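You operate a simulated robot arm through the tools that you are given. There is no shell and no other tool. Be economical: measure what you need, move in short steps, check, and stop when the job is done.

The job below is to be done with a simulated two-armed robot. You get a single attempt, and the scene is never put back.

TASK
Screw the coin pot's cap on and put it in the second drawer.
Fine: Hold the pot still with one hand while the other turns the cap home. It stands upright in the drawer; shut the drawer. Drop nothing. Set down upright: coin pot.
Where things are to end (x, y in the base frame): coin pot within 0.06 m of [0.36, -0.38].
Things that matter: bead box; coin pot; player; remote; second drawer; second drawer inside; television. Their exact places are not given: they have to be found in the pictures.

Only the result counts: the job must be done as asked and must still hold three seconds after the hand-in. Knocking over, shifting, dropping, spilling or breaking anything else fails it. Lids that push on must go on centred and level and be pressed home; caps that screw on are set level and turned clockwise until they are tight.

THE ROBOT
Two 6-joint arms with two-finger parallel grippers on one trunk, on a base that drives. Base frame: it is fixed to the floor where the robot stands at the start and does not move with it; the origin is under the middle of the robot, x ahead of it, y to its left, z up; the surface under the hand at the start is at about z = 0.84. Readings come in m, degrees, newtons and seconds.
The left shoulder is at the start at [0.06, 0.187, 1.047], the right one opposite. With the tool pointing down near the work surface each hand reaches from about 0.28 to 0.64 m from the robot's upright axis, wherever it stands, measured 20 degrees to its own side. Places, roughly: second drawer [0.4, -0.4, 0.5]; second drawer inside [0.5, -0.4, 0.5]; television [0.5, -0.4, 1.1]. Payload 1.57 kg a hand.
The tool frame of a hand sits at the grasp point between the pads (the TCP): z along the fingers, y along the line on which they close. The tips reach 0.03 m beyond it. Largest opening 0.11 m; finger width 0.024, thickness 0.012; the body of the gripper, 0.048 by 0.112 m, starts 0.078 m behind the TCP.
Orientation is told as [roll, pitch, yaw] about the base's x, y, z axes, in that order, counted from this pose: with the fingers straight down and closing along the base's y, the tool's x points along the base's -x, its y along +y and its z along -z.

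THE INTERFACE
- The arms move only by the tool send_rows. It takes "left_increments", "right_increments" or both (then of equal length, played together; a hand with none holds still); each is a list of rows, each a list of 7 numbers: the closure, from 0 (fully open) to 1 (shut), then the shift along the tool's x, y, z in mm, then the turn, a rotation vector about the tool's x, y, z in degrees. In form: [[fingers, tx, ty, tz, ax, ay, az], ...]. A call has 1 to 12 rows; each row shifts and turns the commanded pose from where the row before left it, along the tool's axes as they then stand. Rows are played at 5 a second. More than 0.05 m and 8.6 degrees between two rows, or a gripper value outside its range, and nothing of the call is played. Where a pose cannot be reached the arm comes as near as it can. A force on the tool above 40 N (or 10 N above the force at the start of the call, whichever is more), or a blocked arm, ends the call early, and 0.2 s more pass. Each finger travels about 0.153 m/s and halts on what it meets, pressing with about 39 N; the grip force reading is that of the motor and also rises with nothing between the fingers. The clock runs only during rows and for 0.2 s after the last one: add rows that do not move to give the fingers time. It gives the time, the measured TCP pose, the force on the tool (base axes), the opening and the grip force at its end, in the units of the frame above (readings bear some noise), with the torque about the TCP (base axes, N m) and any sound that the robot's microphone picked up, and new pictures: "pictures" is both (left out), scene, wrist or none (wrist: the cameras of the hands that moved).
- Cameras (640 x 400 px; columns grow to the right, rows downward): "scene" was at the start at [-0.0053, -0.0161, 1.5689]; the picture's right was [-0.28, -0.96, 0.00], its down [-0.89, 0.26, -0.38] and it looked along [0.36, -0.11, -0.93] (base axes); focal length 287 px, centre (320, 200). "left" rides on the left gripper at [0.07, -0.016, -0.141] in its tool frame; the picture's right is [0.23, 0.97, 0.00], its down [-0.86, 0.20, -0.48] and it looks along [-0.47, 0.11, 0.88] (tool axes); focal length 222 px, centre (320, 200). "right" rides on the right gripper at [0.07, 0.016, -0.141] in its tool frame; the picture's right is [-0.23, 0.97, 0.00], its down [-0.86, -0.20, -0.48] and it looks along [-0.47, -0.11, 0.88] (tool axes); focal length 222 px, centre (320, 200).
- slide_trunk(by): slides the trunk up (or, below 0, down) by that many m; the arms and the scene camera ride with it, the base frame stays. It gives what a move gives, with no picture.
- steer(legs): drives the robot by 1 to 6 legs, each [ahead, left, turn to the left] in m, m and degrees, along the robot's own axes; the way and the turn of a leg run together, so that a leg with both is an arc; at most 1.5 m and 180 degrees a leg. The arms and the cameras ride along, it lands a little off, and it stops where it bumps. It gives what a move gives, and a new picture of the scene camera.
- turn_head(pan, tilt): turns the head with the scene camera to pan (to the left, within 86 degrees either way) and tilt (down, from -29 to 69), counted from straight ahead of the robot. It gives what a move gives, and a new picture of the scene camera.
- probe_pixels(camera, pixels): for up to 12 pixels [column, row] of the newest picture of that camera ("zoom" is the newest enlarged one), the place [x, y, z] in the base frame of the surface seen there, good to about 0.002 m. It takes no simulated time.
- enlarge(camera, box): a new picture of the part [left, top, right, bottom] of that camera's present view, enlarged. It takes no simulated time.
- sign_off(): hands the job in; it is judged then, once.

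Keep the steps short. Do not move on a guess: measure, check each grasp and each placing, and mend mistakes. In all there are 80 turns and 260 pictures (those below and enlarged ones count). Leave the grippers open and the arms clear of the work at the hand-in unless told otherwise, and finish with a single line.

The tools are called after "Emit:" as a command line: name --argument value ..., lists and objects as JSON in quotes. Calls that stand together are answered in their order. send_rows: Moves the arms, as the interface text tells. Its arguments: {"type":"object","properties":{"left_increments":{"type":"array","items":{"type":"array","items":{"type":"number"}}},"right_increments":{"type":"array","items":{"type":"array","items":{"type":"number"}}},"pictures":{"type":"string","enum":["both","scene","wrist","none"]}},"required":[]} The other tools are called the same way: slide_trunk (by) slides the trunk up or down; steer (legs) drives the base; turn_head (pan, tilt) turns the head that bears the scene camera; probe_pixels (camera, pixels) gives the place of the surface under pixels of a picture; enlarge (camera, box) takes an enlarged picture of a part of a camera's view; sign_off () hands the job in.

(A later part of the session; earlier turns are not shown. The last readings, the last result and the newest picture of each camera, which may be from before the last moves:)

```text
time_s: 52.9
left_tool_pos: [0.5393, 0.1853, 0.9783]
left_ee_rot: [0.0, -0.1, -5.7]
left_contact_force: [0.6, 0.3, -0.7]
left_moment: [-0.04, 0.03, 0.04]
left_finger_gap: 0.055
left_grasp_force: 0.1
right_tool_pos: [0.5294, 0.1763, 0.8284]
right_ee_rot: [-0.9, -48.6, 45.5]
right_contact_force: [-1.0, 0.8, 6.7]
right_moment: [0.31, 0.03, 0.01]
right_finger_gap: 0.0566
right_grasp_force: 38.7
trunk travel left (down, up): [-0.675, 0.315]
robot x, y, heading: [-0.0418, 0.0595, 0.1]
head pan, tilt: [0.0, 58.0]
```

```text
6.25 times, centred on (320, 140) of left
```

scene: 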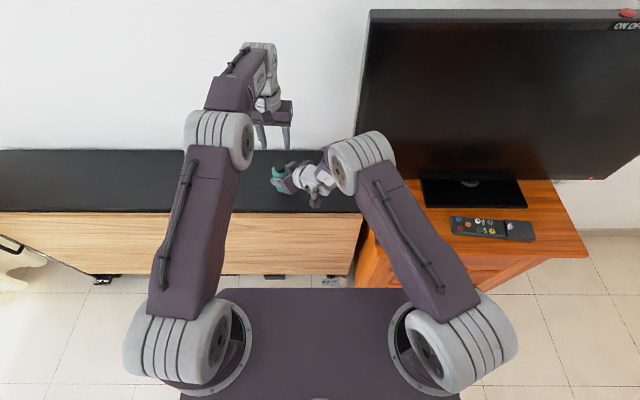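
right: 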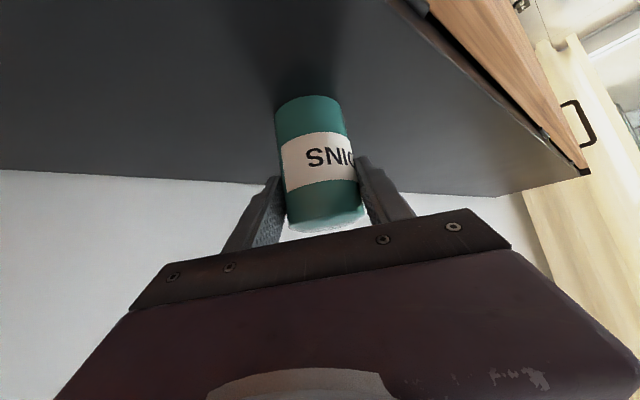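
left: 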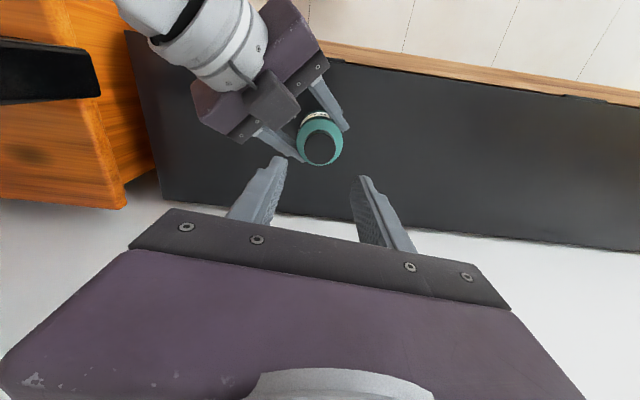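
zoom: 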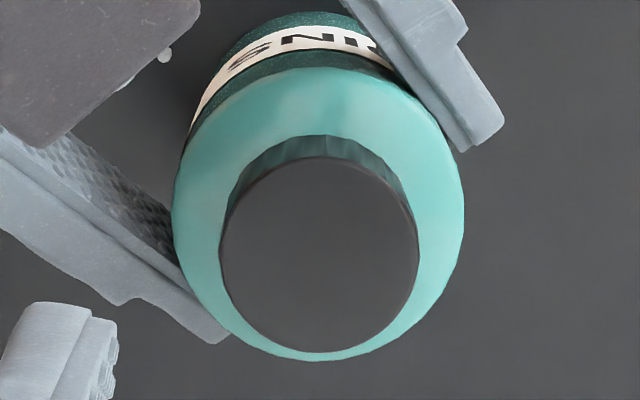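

The cap is centred under the hand. I descend 89 mm with a 0.05 gap, then close.

Emit:
send_rows --left_increments '[[0.55, 0.8, 0, 25, 0, 0, 0], [0.55, 0, 0, 25, 0, 0, 0], [0.55, 0, 0, 22, 0, 0, 0], [0.55, 0, 0, 16, 0, 0, 0], [0.55, 0, 0, 0, 0, 0, 0], [0.65, 0, 0, 0, 0, 0, 0], [0.75, 0, 0, 0, 0, 0, 0], [0.9, 0, 0, 0, 0, 0, 0], [0.9, 0, 0, 0, 0, 0, 0]]' --pictures "wrist"

Emit:
enlarge --camera "left" --box '[250, 110, 410, 210]'

```text
time_s: 54.9
left_tool_pos: [0.5373, 0.1856, 0.8903]
left_ee_rot: [0.0, 0.1, -5.8]
left_contact_force: [-1.8, -8.1, 0.5]
left_moment: [-0.24, 0.02, 0.0]
left_finger_gap: 0.0314
left_grasp_force: 38.8
right_tool_pos: [0.5288, 0.1769, 0.8278]
right_ee_rot: [-0.8, -48.7, 45.7]
right_contact_force: [0.5, 6.7, 4.2]
right_moment: [-0.15, 0.2, 0.1]
right_finger_gap: 0.0563
right_grasp_force: 39.7
trunk travel left (down, up): [-0.675, 0.315]
robot x, y, heading: [-0.0368, 0.0562, 0.4]
head pan, tilt: [0.0, 58.0]
```

left: 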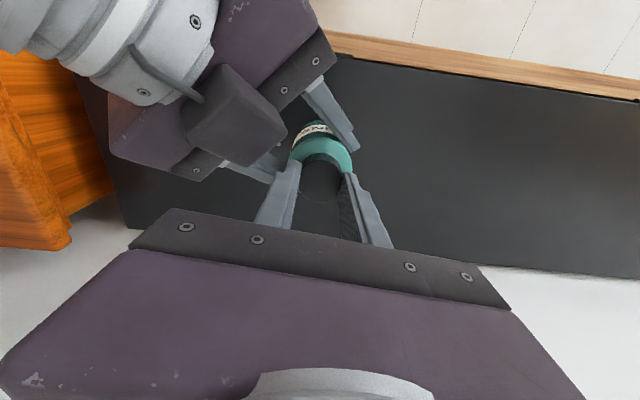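

```text
4.00 times, centred on (330, 160) of left
```

zoom: 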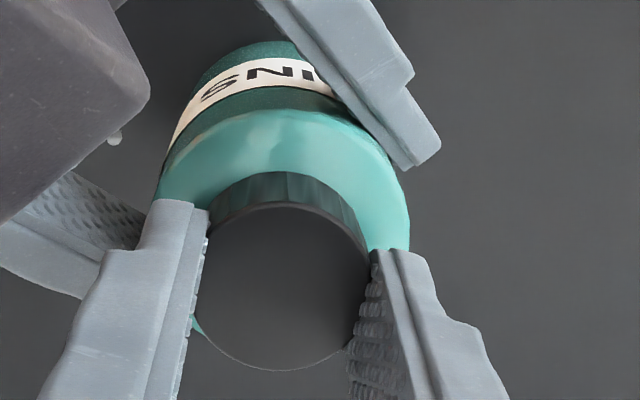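

Good grip (0.0314, 38.8 N) and centred on the cap axis. I turn clockwise 88° with light downward pressure.

Emit:
send_rows --left_increments '[[0.9, 0, -0.7, 0.8, 0, 0, 0], [0.9, 0, 0, 0.2, 0, 0, 8], [0.9, 0, 0, 0.1, 0, 0, 8], [0.9, 0, 0, 0.1, 0, 0, 8], [0.9, 0, 0, 0.1, 0, 0, 8], [0.9, 0, 0, 0.1, 0, 0, 8], [0.9, 0, 0, 0.1, 0, 0, 8], [0.9, 0, 0, 0.1, 0, 0, 8], [0.9, 0, 0, 0.1, 0, 0, 8], [0.9, 0, 0, 0.1, 0, 0, 8], [0.9, 0, 0, 0.1, 0, 0, 8], [0.9, 0, 0, 0.1, 0, 0, 8]]' --pictures "none"

```text
time_s: 57.5
left_tool_pos: [0.5369, 0.1843, 0.8875]
left_ee_rot: [0.0, 0.1, -93.9]
left_contact_force: [-7.8, -15.8, 3.3]
left_moment: [-0.43, 0.11, 0.05]
left_finger_gap: 0.0311
left_grasp_force: 38.7
right_tool_pos: [0.5288, 0.1758, 0.8294]
right_ee_rot: [-0.9, -48.6, 45.8]
right_contact_force: [9.3, 15.4, 0.3]
right_moment: [-0.35, 0.39, 0.07]
right_finger_gap: 0.0561
right_grasp_force: 39.3
trunk travel left (down, up): [-0.675, 0.315]
robot x, y, heading: [-0.0406, 0.0564, 0.2]
head pan, tilt: [0.0, 58.0]
```

Still turning freely; I relieve the side force and continue 80°.

Emit:
send_rows --left_increments '[[0.9, -1, -0.4, 0.3, 0, 0, 0], [0.9, 0, 0, 0.1, 0, 0, 8], [0.9, 0, 0, 0.1, 0, 0, 8], [0.9, 0, 0, 0.1, 0, 0, 8], [0.9, 0, 0, 0.1, 0, 0, 8], [0.9, 0, 0, 0.1, 0, 0, 8], [0.9, 0, 0, 0.1, 0, 0, 8], [0.9, 0, 0, 0.1, 0, 0, 8], [0.9, 0, 0, 0.1, 0, 0, 8], [0.9, 0, 0, 0.1, 0, 0, 8], [0.9, 0, 0, 0.1, 0, 0, 8]]' --pictures "wrist"

Emit:
enlarge --camera "left" --box '[250, 110, 410, 210]'

Emit:
probe_pixels --camera "left" --pixels '[[320, 170], [320, 180], [320, 195], [310, 182], [330, 182], [320, 148], [300, 155], [345, 160]]'

```text
time_s: 59.9
left_tool_pos: [0.5368, 0.1862, 0.8876]
left_ee_rot: [-0.1, -0.1, -173.9]
left_contact_force: [-9.5, 12.3, 2.5]
left_moment: [0.1, 0.06, 0.6]
left_finger_gap: 0.0266
left_grasp_force: 37.0
right_tool_pos: [0.529, 0.175, 0.8286]
right_ee_rot: [-0.9, -48.4, 45.5]
right_contact_force: [7.4, -13.3, -0.1]
right_moment: [0.76, 0.53, -0.75]
right_finger_gap: 0.0561
right_grasp_force: 39.2
trunk travel left (down, up): [-0.675, 0.315]
robot x, y, heading: [-0.0393, 0.0612, 0.3]
head pan, tilt: [0.0, 58.0]
```

left: 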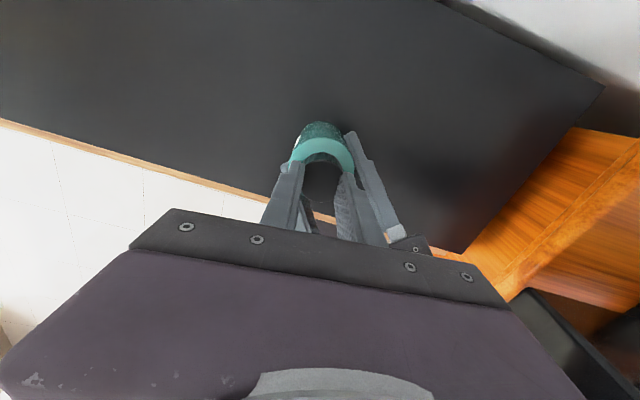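

```text
4.00 times, centred on (330, 160) of left
```

zoom: 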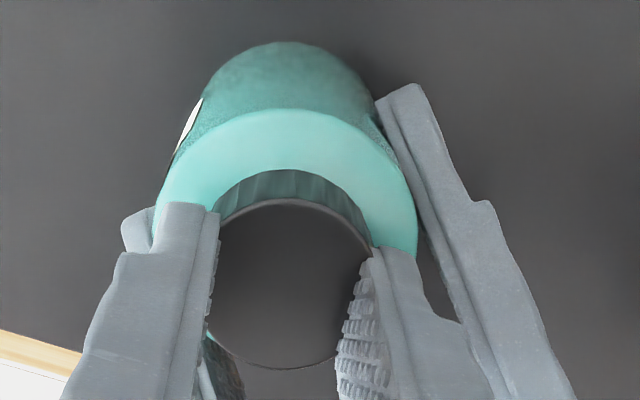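

```text
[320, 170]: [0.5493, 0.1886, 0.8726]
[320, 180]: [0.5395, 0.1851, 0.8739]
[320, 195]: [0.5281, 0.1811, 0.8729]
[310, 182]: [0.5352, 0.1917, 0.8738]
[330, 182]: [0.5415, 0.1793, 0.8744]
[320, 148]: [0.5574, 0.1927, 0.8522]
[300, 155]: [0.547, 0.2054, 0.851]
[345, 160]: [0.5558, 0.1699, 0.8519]
```

A resisting torque of 0.6 N m now appears (right hand -0.75): the cap is tightening. I turn 16° more to confirm it is home.

Emit:
send_rows --left_increments '[[0.95, 0, 0, 0.2, 0, 0, 5.5], [0.95, 0, 0, 0, 0, 0, 5.5], [0.95, 0, 0, 0, 0, 0, 5.5], [0.95, 0, 0, 0, 0, 0, 0]]' --pictures "wrist"

Emit:
enlarge --camera "left" --box '[250, 110, 410, 210]'

```text
time_s: 60.4
left_tool_pos: [0.5368, 0.1794, 0.8874]
left_ee_rot: [-1.4, 0.3, 179.1]
left_contact_force: [-0.8, 3.5, 2.2]
left_moment: [-0.14, -0.26, 0.27]
left_finger_gap: 0.0316
left_grasp_force: 38.5
left hand out of reach, approached as far as the arm can: row 2
right_tool_pos: [0.5294, 0.1713, 0.8287]
right_ee_rot: [-0.7, -48.2, 44.9]
right_contact_force: [-0.9, -2.8, 3.2]
right_moment: [0.24, 0.47, -0.32]
right_finger_gap: 0.0565
right_grasp_force: 39.2
trunk travel left (down, up): [-0.675, 0.315]
robot x, y, heading: [-0.04, 0.0581, 0.1]
head pan, tilt: [0.0, 58.0]
stopped in row 2 (left hand): the force on the tool passed its limit at 50 N (the readings are from after the stop); the commanded pose is now the measured one
```

left: 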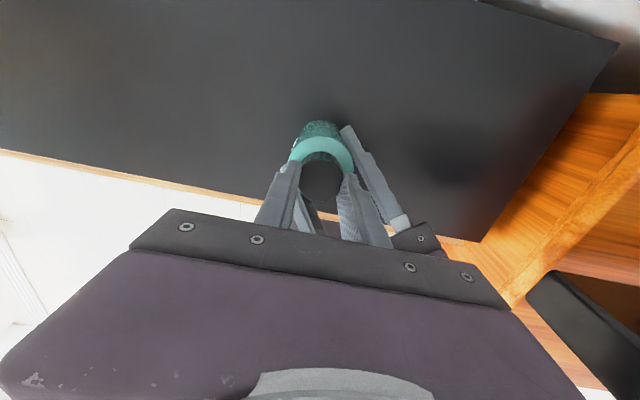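

```text
4.00 times, centred on (330, 160) of left
```

zoom: 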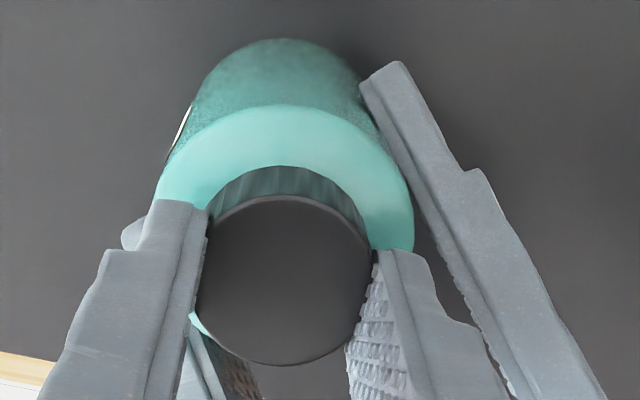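

The left wrist reached its limit there. To verify tightness I release, raise, swing the hand back and test-turn again.

Emit:
send_rows --left_increments '[[0.6, 0, 0, 0, 0, 0, 0], [0.5, 0, 0, 0, 0, 0, 0], [0.5, 0, 0, -10, 0, 0, 0], [0.5, 0, 0, -40, 0, 0, 0], [0.5, 0, 0, -40, 0, 0, 0], [0.5, 0, 0, 0, 0, 0, -8.5], [0.5, 0, 0, 0, 0, 0, -8.5], [0.5, 0, 0, 0, 0, 0, -8.5], [0.5, 0, 0, 0, 0, 0, -8.5], [0.5, 0, 0, 0, 0, 0, -8.5], [0.5, 0, 0, 0, 0, 0, -8.5], [0.5, 0, 0, 0, 0, 0, -8.5]]' --pictures "none"

Emit:
send_rows --left_increments '[[0.5, 0, 0, 0, 0, 0, -8.5], [0.5, 0, 0, 0, 0, 0, -8.5], [0.5, 0, 0, 0, 0, 0, -8.5], [0.5, 0, 0, 0, 0, 0, -8.5], [0.5, 0, 0, 0, 0, 0, -8.5], [0.5, 0, 0, 0, 0, 0, -8.5], [0.5, 0, 0, 0, 0, 0, -8.5], [0.5, 0, 0, 0, 0, 0, -8.5], [0.5, 0, 0, 0, 0, 0, -8.5], [0.5, 0, 0, 0, 0, 0, -8.5], [0.5, 0, 0, 0, 0, 0, -8.5], [0.5, 0, 0, 0, 0, 0, 0]]'

Emit:
enlarge --camera "left" --box '[280, 90, 376, 150]'

```text
time_s: 63.0
left_tool_pos: [0.5363, 0.1762, 0.977]
left_ee_rot: [-0.4, 1.1, -121.3]
left_contact_force: [-0.2, -0.8, 0.3]
left_moment: [0.01, 0.01, 0.01]
left_finger_gap: 0.055
left_grasp_force: 0.0
right_tool_pos: [0.5294, 0.1722, 0.828]
right_ee_rot: [-0.8, -48.3, 45.2]
right_contact_force: [-1.1, 0.3, 2.4]
right_moment: [0.0, 0.14, -0.01]
right_finger_gap: 0.0561
right_grasp_force: 38.6
trunk travel left (down, up): [-0.675, 0.315]
robot x, y, heading: [-0.0377, 0.0586, -0.0]
head pan, tilt: [0.0, 58.0]
```

```text
time_s: 65.6
left_tool_pos: [0.5349, 0.1776, 0.9773]
left_ee_rot: [1.2, 0.3, -27.8]
left_contact_force: [0.3, 0.3, 0.7]
left_moment: [0.01, 0.01, -0.01]
left_finger_gap: 0.0549
left_grasp_force: 0.0
right_tool_pos: [0.5294, 0.1713, 0.8284]
right_ee_rot: [-0.9, -48.3, 45.2]
right_contact_force: [-1.2, -0.4, 3.3]
right_moment: [0.08, 0.09, -0.01]
right_finger_gap: 0.0562
right_grasp_force: 39.8
trunk travel left (down, up): [-0.675, 0.315]
robot x, y, heading: [-0.0421, 0.0562, 0.3]
head pan, tilt: [0.0, 58.0]
```

scene: 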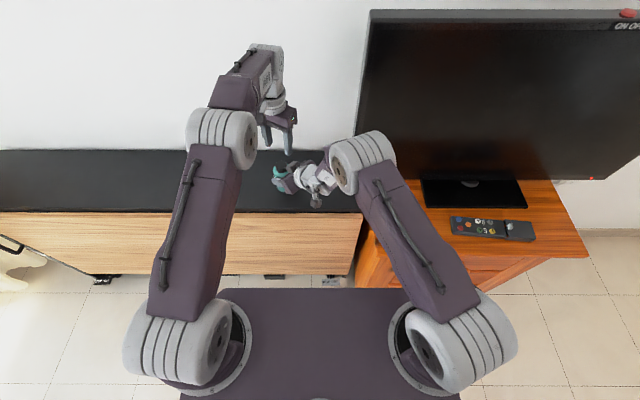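
left: 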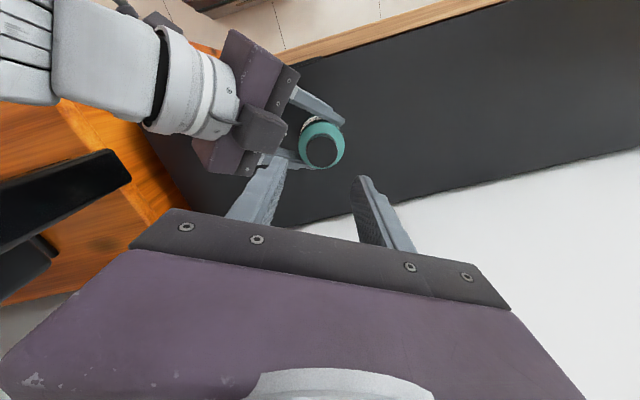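

```text
6.67 times, centred on (328, 120) of left
```

zoom: 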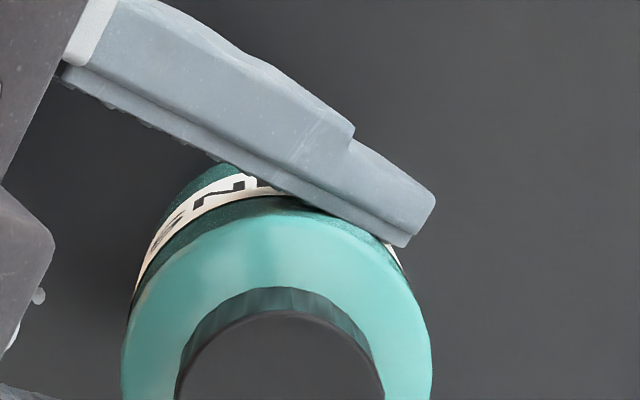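

I finish the swing back to yaw≈-2, level the hand and measure the cap.

Emit:
send_rows --left_increments '[[0.5, 0, 0, 0, 1.2, 0, -8.2], [0.5, 0, 0, 0, 0, 0, -8.5], [0.5, 0, 0, 0, 0, 0, -8.5], [0.5, 0, 0, 0, 0, 0, 0]]' --pictures "wrist"

Emit:
enlarge --camera "left" --box '[288, 112, 352, 176]'

Emit:
probe_pixels --camera "left" --pixels '[[306, 150], [335, 150], [320, 140], [320, 162], [320, 151], [298, 147], [342, 147]]'

```text
time_s: 66.6
left_tool_pos: [0.536, 0.1778, 0.9759]
left_ee_rot: [0.0, 0.2, -2.6]
left_contact_force: [0.1, -0.4, -1.1]
left_moment: [0.0, -0.02, 0.01]
left_finger_gap: 0.0548
left_grasp_force: 0.1
right_tool_pos: [0.5288, 0.1726, 0.8265]
right_ee_rot: [-0.8, -48.2, 45.0]
right_contact_force: [-0.2, 0.3, 2.2]
right_moment: [0.01, 0.12, -0.01]
right_finger_gap: 0.0562
right_grasp_force: 38.7
trunk travel left (down, up): [-0.675, 0.315]
robot x, y, heading: [-0.0388, 0.0568, 0.4]
head pan, tilt: [0.0, 58.0]
```

left: 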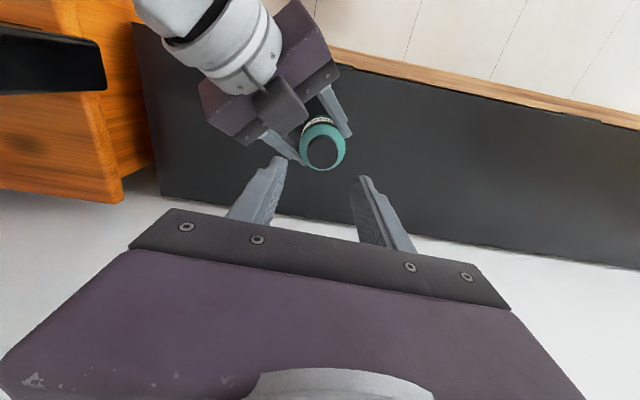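

```text
6.25 times, centred on (320, 144) of left
```

zoom: 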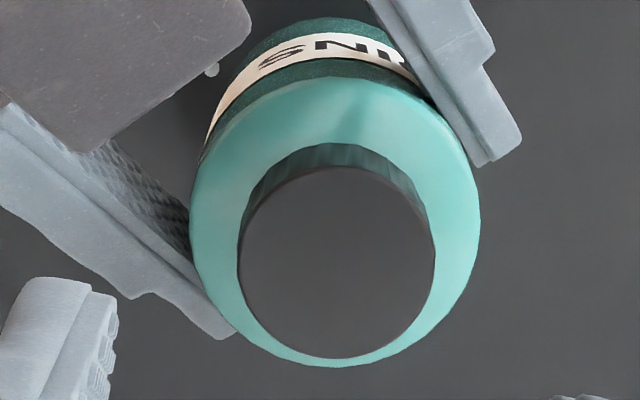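

```text
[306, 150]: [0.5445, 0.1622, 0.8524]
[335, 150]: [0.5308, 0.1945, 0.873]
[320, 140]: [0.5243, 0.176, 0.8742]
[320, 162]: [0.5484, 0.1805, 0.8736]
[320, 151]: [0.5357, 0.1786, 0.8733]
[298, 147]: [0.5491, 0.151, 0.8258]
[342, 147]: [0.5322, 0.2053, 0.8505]
```

Cap top is now 0.8735 (about 1 mm lower than before). I shift (+3,+4) mm, descend and regrip, then test-turn.

Emit:
send_rows --left_increments '[[0.5, -3, 4, 20, 0, 0, 0], [0.55, 0, 0, 25, 0, 0, 0], [0.55, 0, 0, 24, 0, 0, 0], [0.55, 0, 0, 18, 0, 0, 0], [0.55, 0, 0, 0, 0, 0, 0], [0.65, 0, 0, 0, 0, 0, 0], [0.75, 0, 0, 0, 0, 0, 0], [0.95, 0, 0, 0, 0, 0, 0], [0.95, 0, 0, 0, 0, 0, 0]]' --pictures "wrist"

Emit:
enlarge --camera "left" --box '[250, 110, 410, 210]'

```text
time_s: 68.6
left_tool_pos: [0.5397, 0.1804, 0.8894]
left_ee_rot: [0.0, 0.2, -2.7]
left_contact_force: [0.3, 0.0, -0.8]
left_moment: [0.04, 0.0, -0.01]
left_finger_gap: 0.0318
left_grasp_force: 38.9
right_tool_pos: [0.5289, 0.173, 0.8278]
right_ee_rot: [-0.8, -48.3, 45.1]
right_contact_force: [-1.1, 0.5, 4.0]
right_moment: [0.0, 0.15, 0.01]
right_finger_gap: 0.0562
right_grasp_force: 38.7
trunk travel left (down, up): [-0.675, 0.315]
robot x, y, heading: [-0.0382, 0.0582, 0.1]
head pan, tilt: [0.0, 58.0]
```

left: 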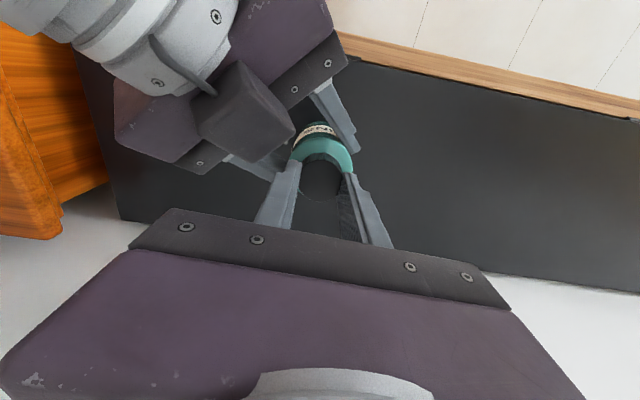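

```text
4.00 times, centred on (330, 160) of left
```

zoom: 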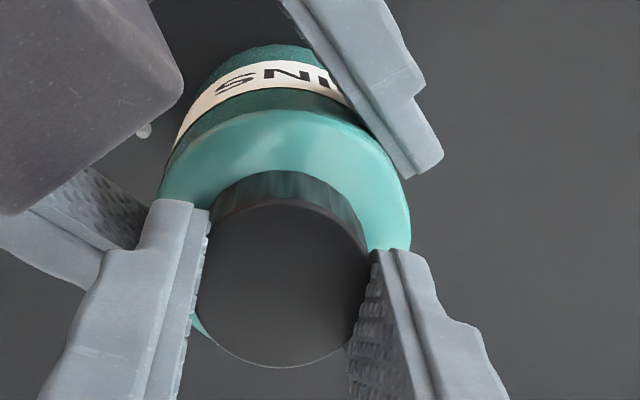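

Perfectly neutral grip (forces near zero). Now a 24° clockwise test turn to read the torque.

Emit:
send_rows --left_increments '[[0.95, 0, 0, 0, 0, 0, 6], [0.95, 0, 0, 0, 0, 0, 6], [0.95, 0, 0, 0, 0, 0, 6], [0.95, 0, 0, 0, 0, 0, 6], [0.95, 0, 0, 0, 0, 0, 0]]' --pictures "none"

```text
time_s: 69.8
left_tool_pos: [0.5399, 0.1802, 0.8907]
left_ee_rot: [0.0, 0.1, -26.9]
left_contact_force: [0.0, -7.5, 1.5]
left_moment: [0.21, -0.19, 0.29]
left_finger_gap: 0.0259
left_grasp_force: 36.9
right_tool_pos: [0.5307, 0.1724, 0.8282]
right_ee_rot: [-0.9, -48.3, 45.2]
right_contact_force: [-0.8, 6.2, 0.9]
right_moment: [-0.27, 0.02, -0.29]
right_finger_gap: 0.0563
right_grasp_force: 39.3
trunk travel left (down, up): [-0.675, 0.315]
robot x, y, heading: [-0.043, 0.0554, 0.3]
head pan, tilt: [0.0, 58.0]
```

It resists at once (0.29 N m, equal and opposite on the right hand). I add another 24° to be sure it is home.

Emit:
send_rows --left_increments '[[1, 0, 0, 0.3, 0, 0, 6], [1, 0, 0, 0, 0, 0, 6], [1, 0, 0, 0, 0, 0, 6], [1, 0, 0, 0, 0, 0, 6], [1, 0, 0, 0, 0, 0, 0]]' --pictures "wrist"

Emit:
enlarge --camera "left" --box '[250, 110, 410, 210]'

```text
time_s: 71.0
left_tool_pos: [0.5402, 0.1816, 0.8884]
left_ee_rot: [0.0, 0.2, -50.9]
left_contact_force: [0.3, -8.3, 1.3]
left_moment: [-0.19, 0.02, 0.47]
left_finger_gap: 0.0313
left_grasp_force: 39.2
right_tool_pos: [0.5302, 0.1735, 0.8289]
right_ee_rot: [-0.8, -48.3, 45.1]
right_contact_force: [-0.1, 10.0, 0.1]
right_moment: [-0.29, 0.05, -0.32]
right_finger_gap: 0.0561
right_grasp_force: 39.5
trunk travel left (down, up): [-0.675, 0.315]
robot x, y, heading: [-0.0366, 0.0565, 0.2]
head pan, tilt: [0.0, 58.0]
```

left: 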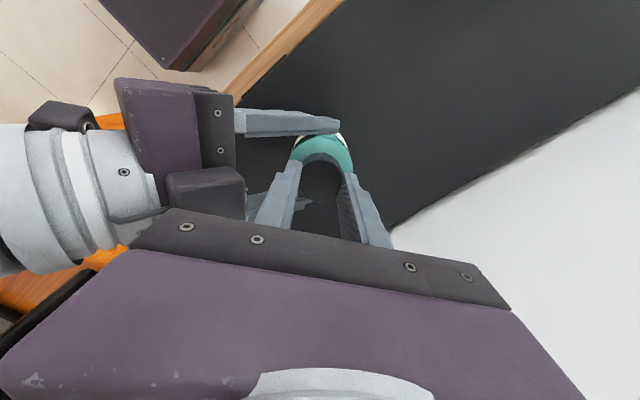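

```text
4.00 times, centred on (330, 160) of left
```

zoom: 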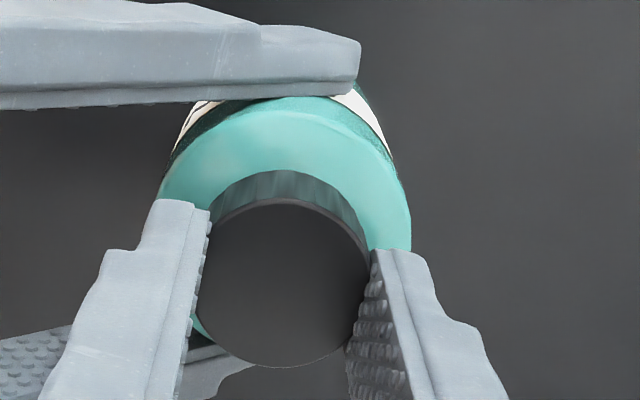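

Torque 0.47 N m with the cap not moving: it is tight. Now I release the cap and raise the left hand, swinging back to yaw 0.

Emit:
send_rows --left_increments '[[0.6, 0, 0, 0, 0, 0, 0], [0.5, 0, 0, 0, 0, 0, 0], [0.5, 0, 0, -10, 0, 0, 0], [0.5, 0, 0, -40, 0, 0, 0], [0.5, 0, 0, -45, 0, 0, 0], [0.5, 0, 0, 0, 0, 0, -8.5], [0.5, 0, 0, 0, 0, 0, -8.5], [0.5, 0, 0, 0, 0, 0, -8.5], [0.5, 0, 0, 0, 0, 0, -8.5], [0.5, 0, 0, 0, 0, 0, -8.5], [0.5, 0, 0, 0, 0, 0, -8.5], [0.3, 0, 0, 0, 0, 0, 0]]' --pictures "none"

Emit:
send_rows --right_increments '[[0.45, 0, 0, 0, 0, 0, 0], [0.3, 0, 0, 0, 0, 0, 0], [0.2, 0, 0, 0, 0, 0, 0], [0.2, 0, 0, -20, 0, 0, 0], [0.2, 0, 0, -30, 0, 0, 0], [0.2, 0, 0, -40, 0, 0, 0], [0.2, 0, 0, -30, 0, 0, 0], [0.2, 0, 0, 0, 0, 0, 0]]'

Emit:
enlarge --camera "left" --box '[270, 90, 370, 190]'

```text
time_s: 73.6
left_tool_pos: [0.5391, 0.1818, 0.9856]
left_ee_rot: [0.3, 0.2, 0.4]
left_contact_force: [0.3, 1.3, 0.8]
left_moment: [0.0, -0.02, -0.01]
left_finger_gap: 0.077
left_grasp_force: 0.0
right_tool_pos: [0.5288, 0.1733, 0.8272]
right_ee_rot: [-0.8, -48.4, 45.1]
right_contact_force: [-1.4, -0.5, 2.0]
right_moment: [0.05, 0.16, 0.06]
right_finger_gap: 0.0562
right_grasp_force: 38.8
trunk travel left (down, up): [-0.675, 0.315]
robot x, y, heading: [-0.0408, 0.0587, 0.0]
head pan, tilt: [0.0, 58.0]
```

```text
time_s: 75.4
left_tool_pos: [0.5409, 0.181, 0.9845]
left_ee_rot: [0.1, 0.2, 0.3]
left_contact_force: [0.0, 0.2, 0.1]
left_moment: [-0.01, -0.02, 0.02]
left_finger_gap: 0.0769
left_grasp_force: 0.0
right_tool_pos: [0.4664, 0.1096, 0.9074]
right_ee_rot: [-0.7, -48.2, 45.0]
right_contact_force: [-0.7, 0.1, -0.2]
right_moment: [-0.02, 0.0, 0.01]
right_finger_gap: 0.0879
right_grasp_force: 0.0
trunk travel left (down, up): [-0.675, 0.315]
robot x, y, heading: [-0.0401, 0.0597, 0.4]
head pan, tilt: [0.0, 58.0]
```

scene: 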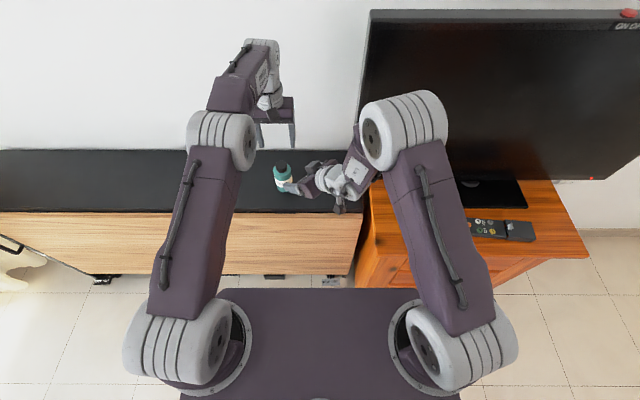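
right: 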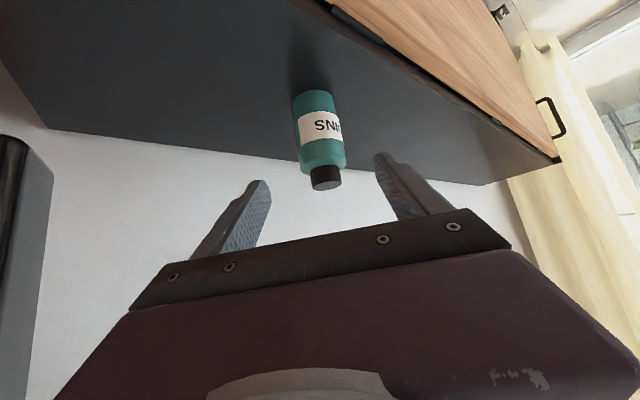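

```text
4.00 times, centred on (320, 140) of left
```

zoom: 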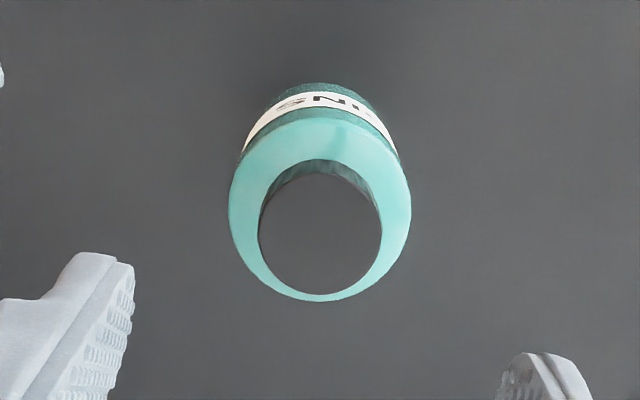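

Pot stands upright with its cap. I withdraw the right hand back/up to the right while levelling it, leaving the left hand still.

Emit:
send_rows --right_increments '[[0.2, 10.9, -8.8, -37.5, 0, 8, 0], [0.2, 16, -8.8, -35.6, 0, 8, 0], [0.2, 20.8, -8.8, -33, 0, 8, 0], [0.2, 25.2, -8.8, -29.8, 0, 8, 0], [0, 29, -8.8, -26, 0, 8, 0], [0, 32.4, -8.8, -21.7, 0, 8, 0], [0, 0, 0, 0, 0, 0, 0]]' --pictures "scene"

```text
time_s: 77.0
left_tool_pos: [0.5394, 0.1817, 0.985]
left_ee_rot: [0.0, 0.2, 0.3]
left_contact_force: [-0.3, -0.1, -0.3]
left_moment: [-0.01, 0.0, 0.03]
left_finger_gap: 0.0773
left_grasp_force: 0.0
right_tool_pos: [0.3528, -0.0738, 1.0079]
right_ee_rot: [-0.5, -0.2, 44.5]
right_contact_force: [-0.1, 0.0, -0.9]
right_moment: [-0.01, -0.03, -0.01]
right_finger_gap: 0.1098
right_grasp_force: 0.0
trunk travel left (down, up): [-0.675, 0.315]
robot x, y, heading: [-0.0415, 0.055, 0.3]
head pan, tilt: [0.0, 58.0]
```

scene: 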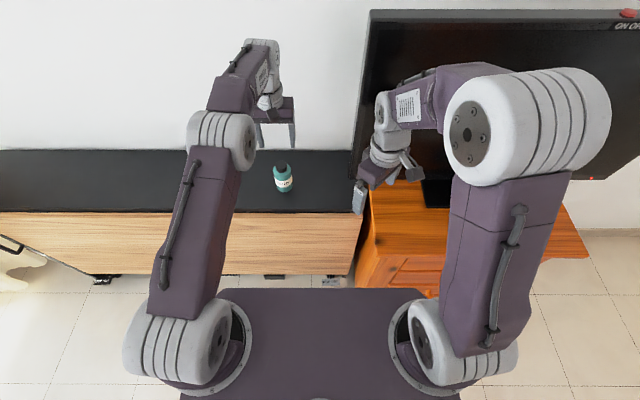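

Right hand is clear. The pot is centred under the left hand, so I descend 150 mm with open fingers, un-yawing the right hand at the same time.

Emit:
send_rows --left_increments '[[0.1, 0, 0, 0, 0, 0, 0], [0.1, 0, 0, 30, 0, 0, 0], [0.1, 0, 0, 35, 0, 0, 0], [0.1, 0, 0, 35, 0, 0, 0], [0.1, 0, 0, 30, 0, 0, 0], [0.1, 0, 0, 20, 0, 0, 0], [0.1, 0, 0, 0, 0, 0, 0]]' --right_increments '[[0, 0, 0, 0, 0, 0, 7.5], [0, 0, 0, 0, 0, 0, 7.5], [0, 0, 0, 0, 0, 0, 7.5], [0, 0, 0, 0, 0, 0, 7.5], [0, 0, 0, 0, 0, 0, 7.5], [0, 0, 0, 0, 0, 0, 7], [0, 0, 0, 0, 0, 0, 0]]' --pictures "wrist"

Emit:
enlarge --camera "scene" --box '[220, 100, 348, 200]'

```text
time_s: 78.6
left_tool_pos: [0.539, 0.1796, 0.834]
left_ee_rot: [0.3, 0.2, 0.3]
left_contact_force: [-0.5, 0.8, 0.2]
left_moment: [-0.02, -0.02, 0.02]
left_finger_gap: 0.0988
left_grasp_force: 0.1
right_tool_pos: [0.3513, -0.0753, 1.0085]
right_ee_rot: [-0.2, -0.6, -0.2]
right_contact_force: [0.1, 0.3, -0.2]
right_moment: [-0.02, 0.01, -0.01]
right_finger_gap: 0.1102
right_grasp_force: 0.0
trunk travel left (down, up): [-0.675, 0.315]
robot x, y, heading: [-0.0383, 0.0572, 0.5]
head pan, tilt: [0.0, 58.0]
```

right: 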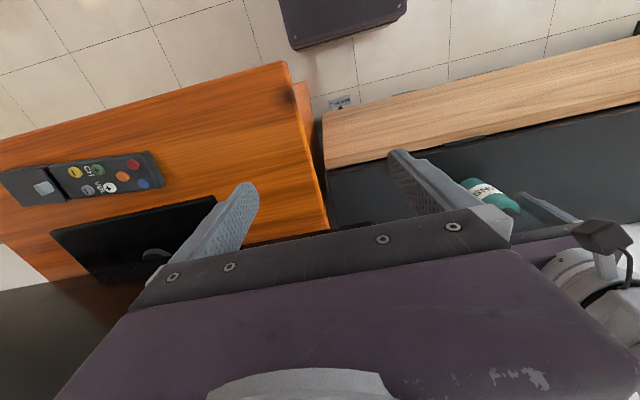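
left: 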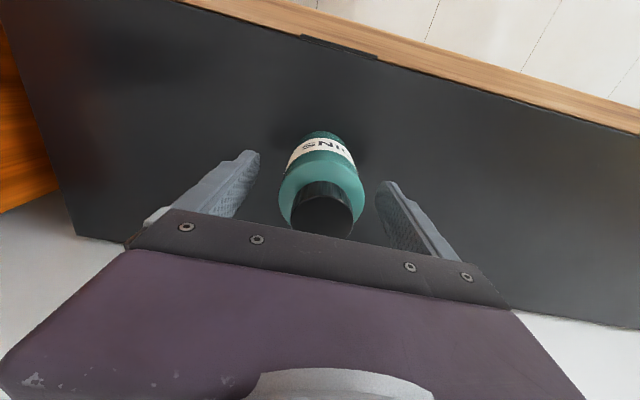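

```text
4.00 times, centred on (284, 150) of scene
```

zoom: 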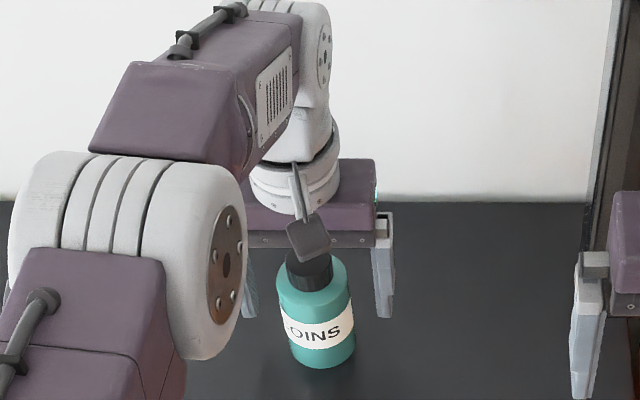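

Pot stands between the left fingers. I close gradually and then lift 25 mm to check.

Emit:
send_rows --left_increments '[[0.3, 0, 0, 0, 0, 0, 0], [0.45, 0, 0, 0, 0, 0, 0], [0.55, 0, 0, 0, 0, 0, 0], [0.7, 0, 0, 0, 0, 0, 0], [0.8, 0, 0, 0, 0, 0, 0], [0.8, 0, 0, -10, 0, 0, 0], [0.8, 0, 0, -15, 0, 0, 0], [0.8, 0, 0, 0, 0, 0, 0]]' --pictures "wrist"

Emit:
enlarge --camera "scene" --box '[220, 100, 348, 200]'

```text
time_s: 80.4
left_tool_pos: [0.5398, 0.1814, 0.8594]
left_ee_rot: [0.1, 0.3, 0.3]
left_contact_force: [0.7, 0.3, -1.4]
left_moment: [-0.04, 0.0, 0.02]
left_finger_gap: 0.0564
left_grasp_force: 38.7
right_tool_pos: [0.3512, -0.0733, 1.0085]
right_ee_rot: [-0.2, -0.5, 0.0]
right_contact_force: [-0.1, 0.2, -0.7]
right_moment: [-0.01, 0.0, -0.03]
right_finger_gap: 0.11
right_grasp_force: 0.0
trunk travel left (down, up): [-0.675, 0.315]
robot x, y, heading: [-0.0437, 0.0562, 0.4]
head pan, tilt: [0.0, 58.0]
```

left: 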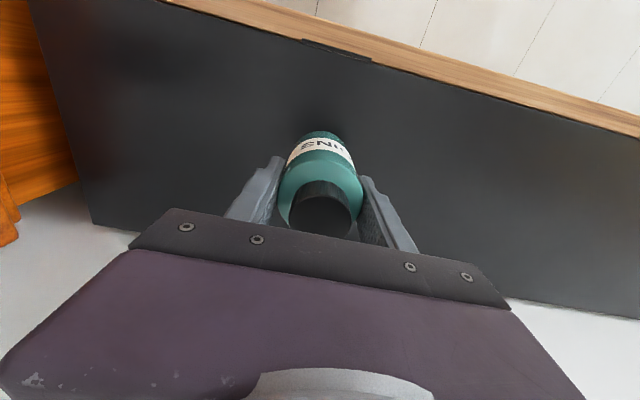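

```text
4.00 times, centred on (284, 150) of scene
```

zoom: 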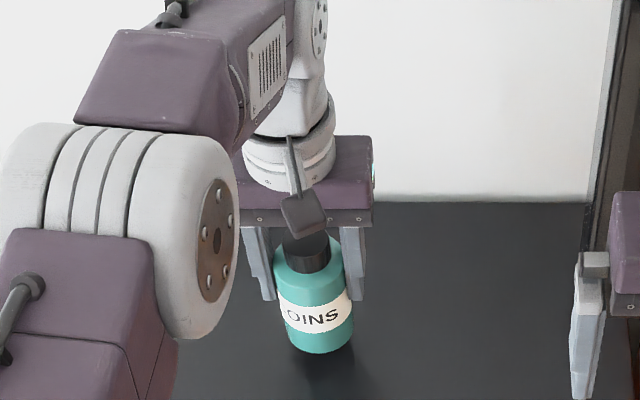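

Pot is held firmly and upright (gap 0.0564). I raise it and draw it toward the robot, then drive back and right to face the cabinet.

Emit:
send_rows --left_increments '[[0.8, 5, 0, -35, 0, 0, 0], [0.8, 23, 0, -32, 0, 0, 0], [0.8, 23, 0, -32, 0, 0, 0], [0.8, 23, 0, -32, 0, 0, 0], [0.8, 23, 0, -32, 0, 0, 0], [0.8, 23, 0, -20, 0, 0, 0], [0.8, 0, 0, 0, 0, 0, 0]]' --pictures "none"

Emit:
steer --legs '[[-0.4, 0, 0], [0, -0.44, 0]]'

Emit:
turn_head --pan 0 --tilt 45

Emit:
enlarge --camera "scene" --box '[220, 100, 420, 300]'

```text
time_s: 82.0
left_tool_pos: [0.4193, 0.179, 1.0427]
left_ee_rot: [0.1, 0.4, 0.3]
left_contact_force: [0.0, 0.6, -2.0]
left_moment: [-0.02, 0.04, -0.02]
left_finger_gap: 0.0565
left_grasp_force: 39.0
right_tool_pos: [0.3528, -0.0743, 1.0075]
right_ee_rot: [-0.2, -0.5, 0.1]
right_contact_force: [0.1, 0.2, -0.1]
right_moment: [-0.01, 0.0, 0.02]
right_finger_gap: 0.1099
right_grasp_force: 0.0
trunk travel left (down, up): [-0.675, 0.315]
robot x, y, heading: [-0.0399, 0.0562, 0.3]
head pan, tilt: [0.0, 58.0]
```

```text
time_s: 86.7
left_tool_pos: [0.0278, -0.2583, 1.0423]
left_ee_rot: [0.1, 0.3, 0.7]
left_contact_force: [-0.8, -0.1, -0.9]
left_moment: [0.0, 0.01, 0.01]
left_finger_gap: 0.0566
left_grasp_force: 39.5
right_tool_pos: [-0.0372, -0.513, 1.0082]
right_ee_rot: [-0.2, -0.6, 0.2]
right_contact_force: [-0.1, -0.6, 0.1]
right_moment: [0.03, 0.03, 0.01]
right_finger_gap: 0.1102
right_grasp_force: 0.0
trunk travel left (down, up): [-0.675, 0.315]
robot x, y, heading: [-0.427, -0.3861, 0.6]
head pan, tilt: [0.0, 58.0]
```

scene: 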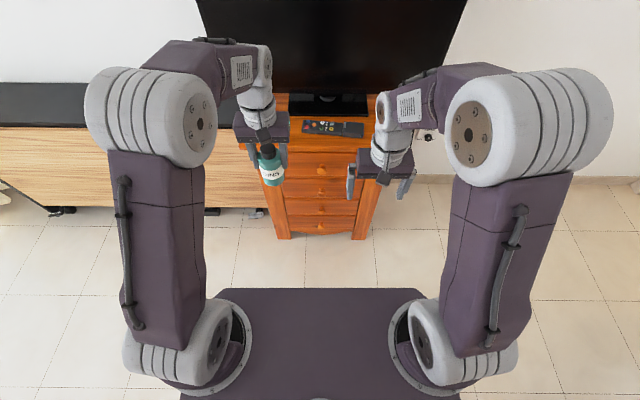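

```text
time_s: 87.5
left_tool_pos: [0.028, -0.2594, 1.0424]
left_ee_rot: [0.1, 0.2, 0.7]
left_contact_force: [-0.2, 0.9, -1.3]
left_moment: [-0.03, 0.01, 0.0]
left_finger_gap: 0.0565
left_grasp_force: 39.0
right_tool_pos: [-0.038, -0.5138, 1.0075]
right_ee_rot: [-0.2, -0.5, 0.3]
right_contact_force: [-0.6, 0.2, 2.2]
right_moment: [-0.03, 0.01, 0.01]
right_finger_gap: 0.1101
right_grasp_force: 0.1
trunk travel left (down, up): [-0.675, 0.315]
robot x, y, heading: [-0.4276, -0.3846, 0.6]
head pan, tilt: [0.0, 45.0]
```

scene: 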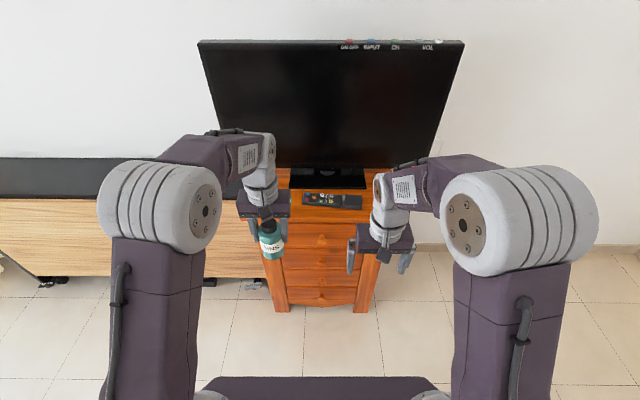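

```text
2.00 times, centred on (320, 200) of scene
```

zoom: 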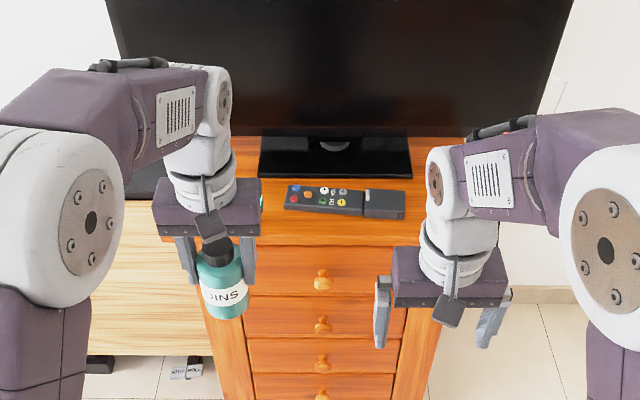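

I see four drawers with round knobs at zoom (322,278), (322,325), (322,362), (322,395). I measure them.

Emit:
probe_pixels --camera "zoom" --pixels '[[322, 278], [322, 322], [322, 328], [322, 360], [322, 392], [290, 253], [290, 291], [290, 299], [290, 335], [290, 343], [290, 370], [255, 315]]'

Emit:
enlarge --camera "scene" --box '[270, 240, 370, 302]'

```text
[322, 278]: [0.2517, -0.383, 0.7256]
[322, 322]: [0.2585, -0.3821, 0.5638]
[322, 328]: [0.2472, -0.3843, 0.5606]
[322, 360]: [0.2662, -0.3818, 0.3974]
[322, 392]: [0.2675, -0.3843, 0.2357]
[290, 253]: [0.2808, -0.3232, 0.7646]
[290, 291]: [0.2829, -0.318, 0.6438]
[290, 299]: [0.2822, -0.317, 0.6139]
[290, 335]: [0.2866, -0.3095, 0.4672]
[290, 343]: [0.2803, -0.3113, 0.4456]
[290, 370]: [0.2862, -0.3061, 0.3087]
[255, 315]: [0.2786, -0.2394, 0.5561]
```

```text
6.40 times, centred on (320, 271) of scene
```

zoom: 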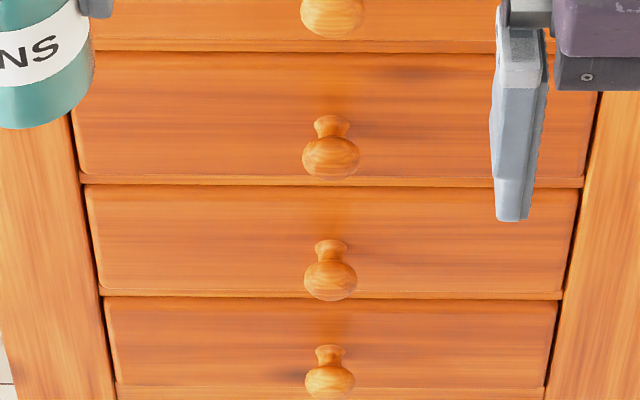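

The second drawer's front spans z≈0.47–0.63. I probe its knob more finely.

Emit:
probe_pixels --camera "zoom" --pixels '[[331, 142], [331, 150], [331, 160], [331, 170], [331, 178], [306, 158], [356, 158], [331, 118], [331, 128], [200, 60], [200, 175]]'

```text
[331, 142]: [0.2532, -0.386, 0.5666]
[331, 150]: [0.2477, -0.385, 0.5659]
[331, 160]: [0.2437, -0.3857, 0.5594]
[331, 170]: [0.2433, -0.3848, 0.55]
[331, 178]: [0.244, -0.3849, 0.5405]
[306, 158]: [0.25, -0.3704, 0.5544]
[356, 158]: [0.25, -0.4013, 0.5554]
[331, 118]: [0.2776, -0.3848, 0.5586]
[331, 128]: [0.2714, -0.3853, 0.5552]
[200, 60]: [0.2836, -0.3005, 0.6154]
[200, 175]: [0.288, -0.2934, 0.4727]
```

The knob: ball centre ≈ (0.256,-0.3855,0.553), radius 0.0155, panel at x=0.283. I will pull the drawer by driving back, so I check the floor on both sides/behind first and probe the base plate height.

Emit:
probe_pixels --camera "scene" --pixels '[[320, 385], [250, 390], [400, 390]]'

Emit:
turn_head --pan 86 --tilt 35

Emit:
turn_head --pan -86 --tilt 35

```text
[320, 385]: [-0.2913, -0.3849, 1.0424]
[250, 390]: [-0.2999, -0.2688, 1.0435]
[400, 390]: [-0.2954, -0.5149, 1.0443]
```

```text
time_s: 89.1
left_tool_pos: [0.0284, -0.2575, 1.0427]
left_ee_rot: [0.2, 0.1, 0.7]
left_contact_force: [-0.1, 0.7, -1.3]
left_moment: [-0.01, -0.02, -0.06]
left_finger_gap: 0.0564
left_grasp_force: 39.0
right_tool_pos: [-0.0383, -0.5136, 1.0093]
right_ee_rot: [-0.2, -0.6, 0.2]
right_contact_force: [-0.2, 0.2, -0.2]
right_moment: [0.01, -0.03, 0.0]
right_finger_gap: 0.1098
right_grasp_force: 0.2
trunk travel left (down, up): [-0.675, 0.315]
robot x, y, heading: [-0.4308, -0.3818, 0.4]
head pan, tilt: [85.9, 35.0]
```

scene: 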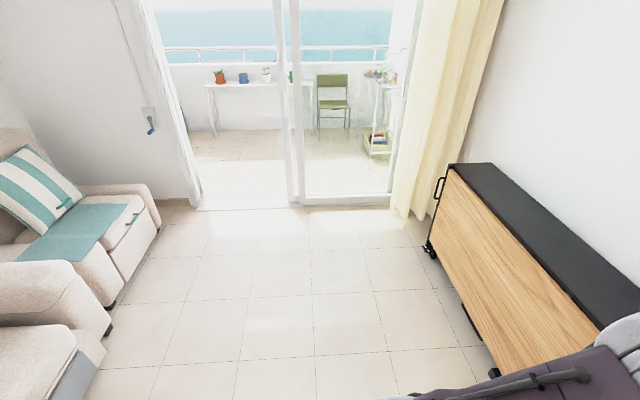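

```text
time_s: 91.7
left_tool_pos: [0.0277, -0.2597, 1.0425]
left_ee_rot: [0.2, 0.2, 0.7]
left_contact_force: [-0.8, 0.4, -2.0]
left_moment: [-0.02, 0.01, 0.02]
left_finger_gap: 0.0566
left_grasp_force: 38.7
right_tool_pos: [-0.0372, -0.5131, 1.0086]
right_ee_rot: [-0.3, -0.6, 0.3]
right_contact_force: [0.4, 0.3, 0.1]
right_moment: [0.04, -0.02, 0.07]
right_finger_gap: 0.1102
right_grasp_force: 0.0
trunk travel left (down, up): [-0.675, 0.315]
robot x, y, heading: [-0.4317, -0.3849, 0.4]
head pan, tilt: [-85.9, 35.0]
```

scene: 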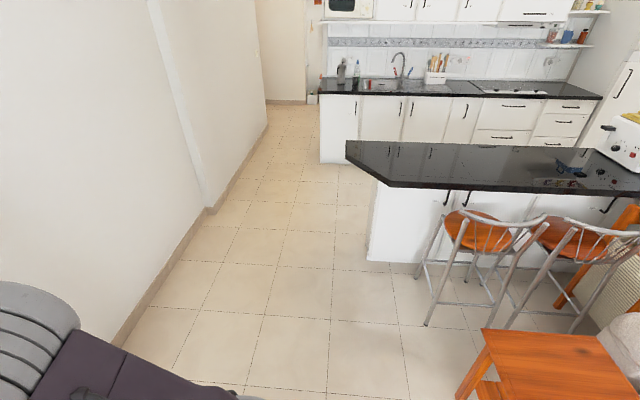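

I probe the orange side table and then the sofa behind.

Emit:
probe_pixels --camera "scene" --pixels '[[490, 335], [540, 370], [460, 395], [610, 345]]'

Emit:
turn_head --pan 86 --tilt 45

Emit:
probe_pixels --camera "scene" --pixels '[[100, 300], [60, 330], [140, 200], [20, 300], [90, 260], [60, 370], [30, 240]]'

```text
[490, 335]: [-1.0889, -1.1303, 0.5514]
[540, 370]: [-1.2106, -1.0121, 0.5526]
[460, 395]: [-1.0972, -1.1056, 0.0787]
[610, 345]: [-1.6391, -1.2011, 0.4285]
```

```text
time_s: 94.3
left_tool_pos: [0.0282, -0.2587, 1.0433]
left_ee_rot: [0.1, 0.3, 0.6]
left_contact_force: [0.4, -0.9, -1.1]
left_moment: [-0.01, 0.01, 0.0]
left_finger_gap: 0.0566
left_grasp_force: 38.9
right_tool_pos: [-0.0378, -0.5135, 1.0075]
right_ee_rot: [-0.3, -0.6, 0.3]
right_contact_force: [0.2, 0.3, -0.6]
right_moment: [0.0, 0.02, 0.02]
right_finger_gap: 0.1103
right_grasp_force: 0.1
trunk travel left (down, up): [-0.675, 0.315]
robot x, y, heading: [-0.4306, -0.3838, 0.6]
head pan, tilt: [85.9, 45.0]
```

scene: 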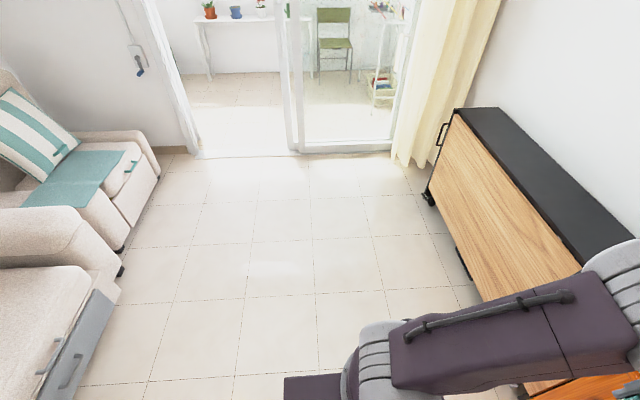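

```text
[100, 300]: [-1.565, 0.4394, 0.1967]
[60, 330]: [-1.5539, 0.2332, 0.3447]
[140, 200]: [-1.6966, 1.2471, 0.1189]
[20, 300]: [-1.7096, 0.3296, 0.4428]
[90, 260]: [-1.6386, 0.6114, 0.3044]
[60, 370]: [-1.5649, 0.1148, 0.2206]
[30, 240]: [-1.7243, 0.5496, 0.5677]
```

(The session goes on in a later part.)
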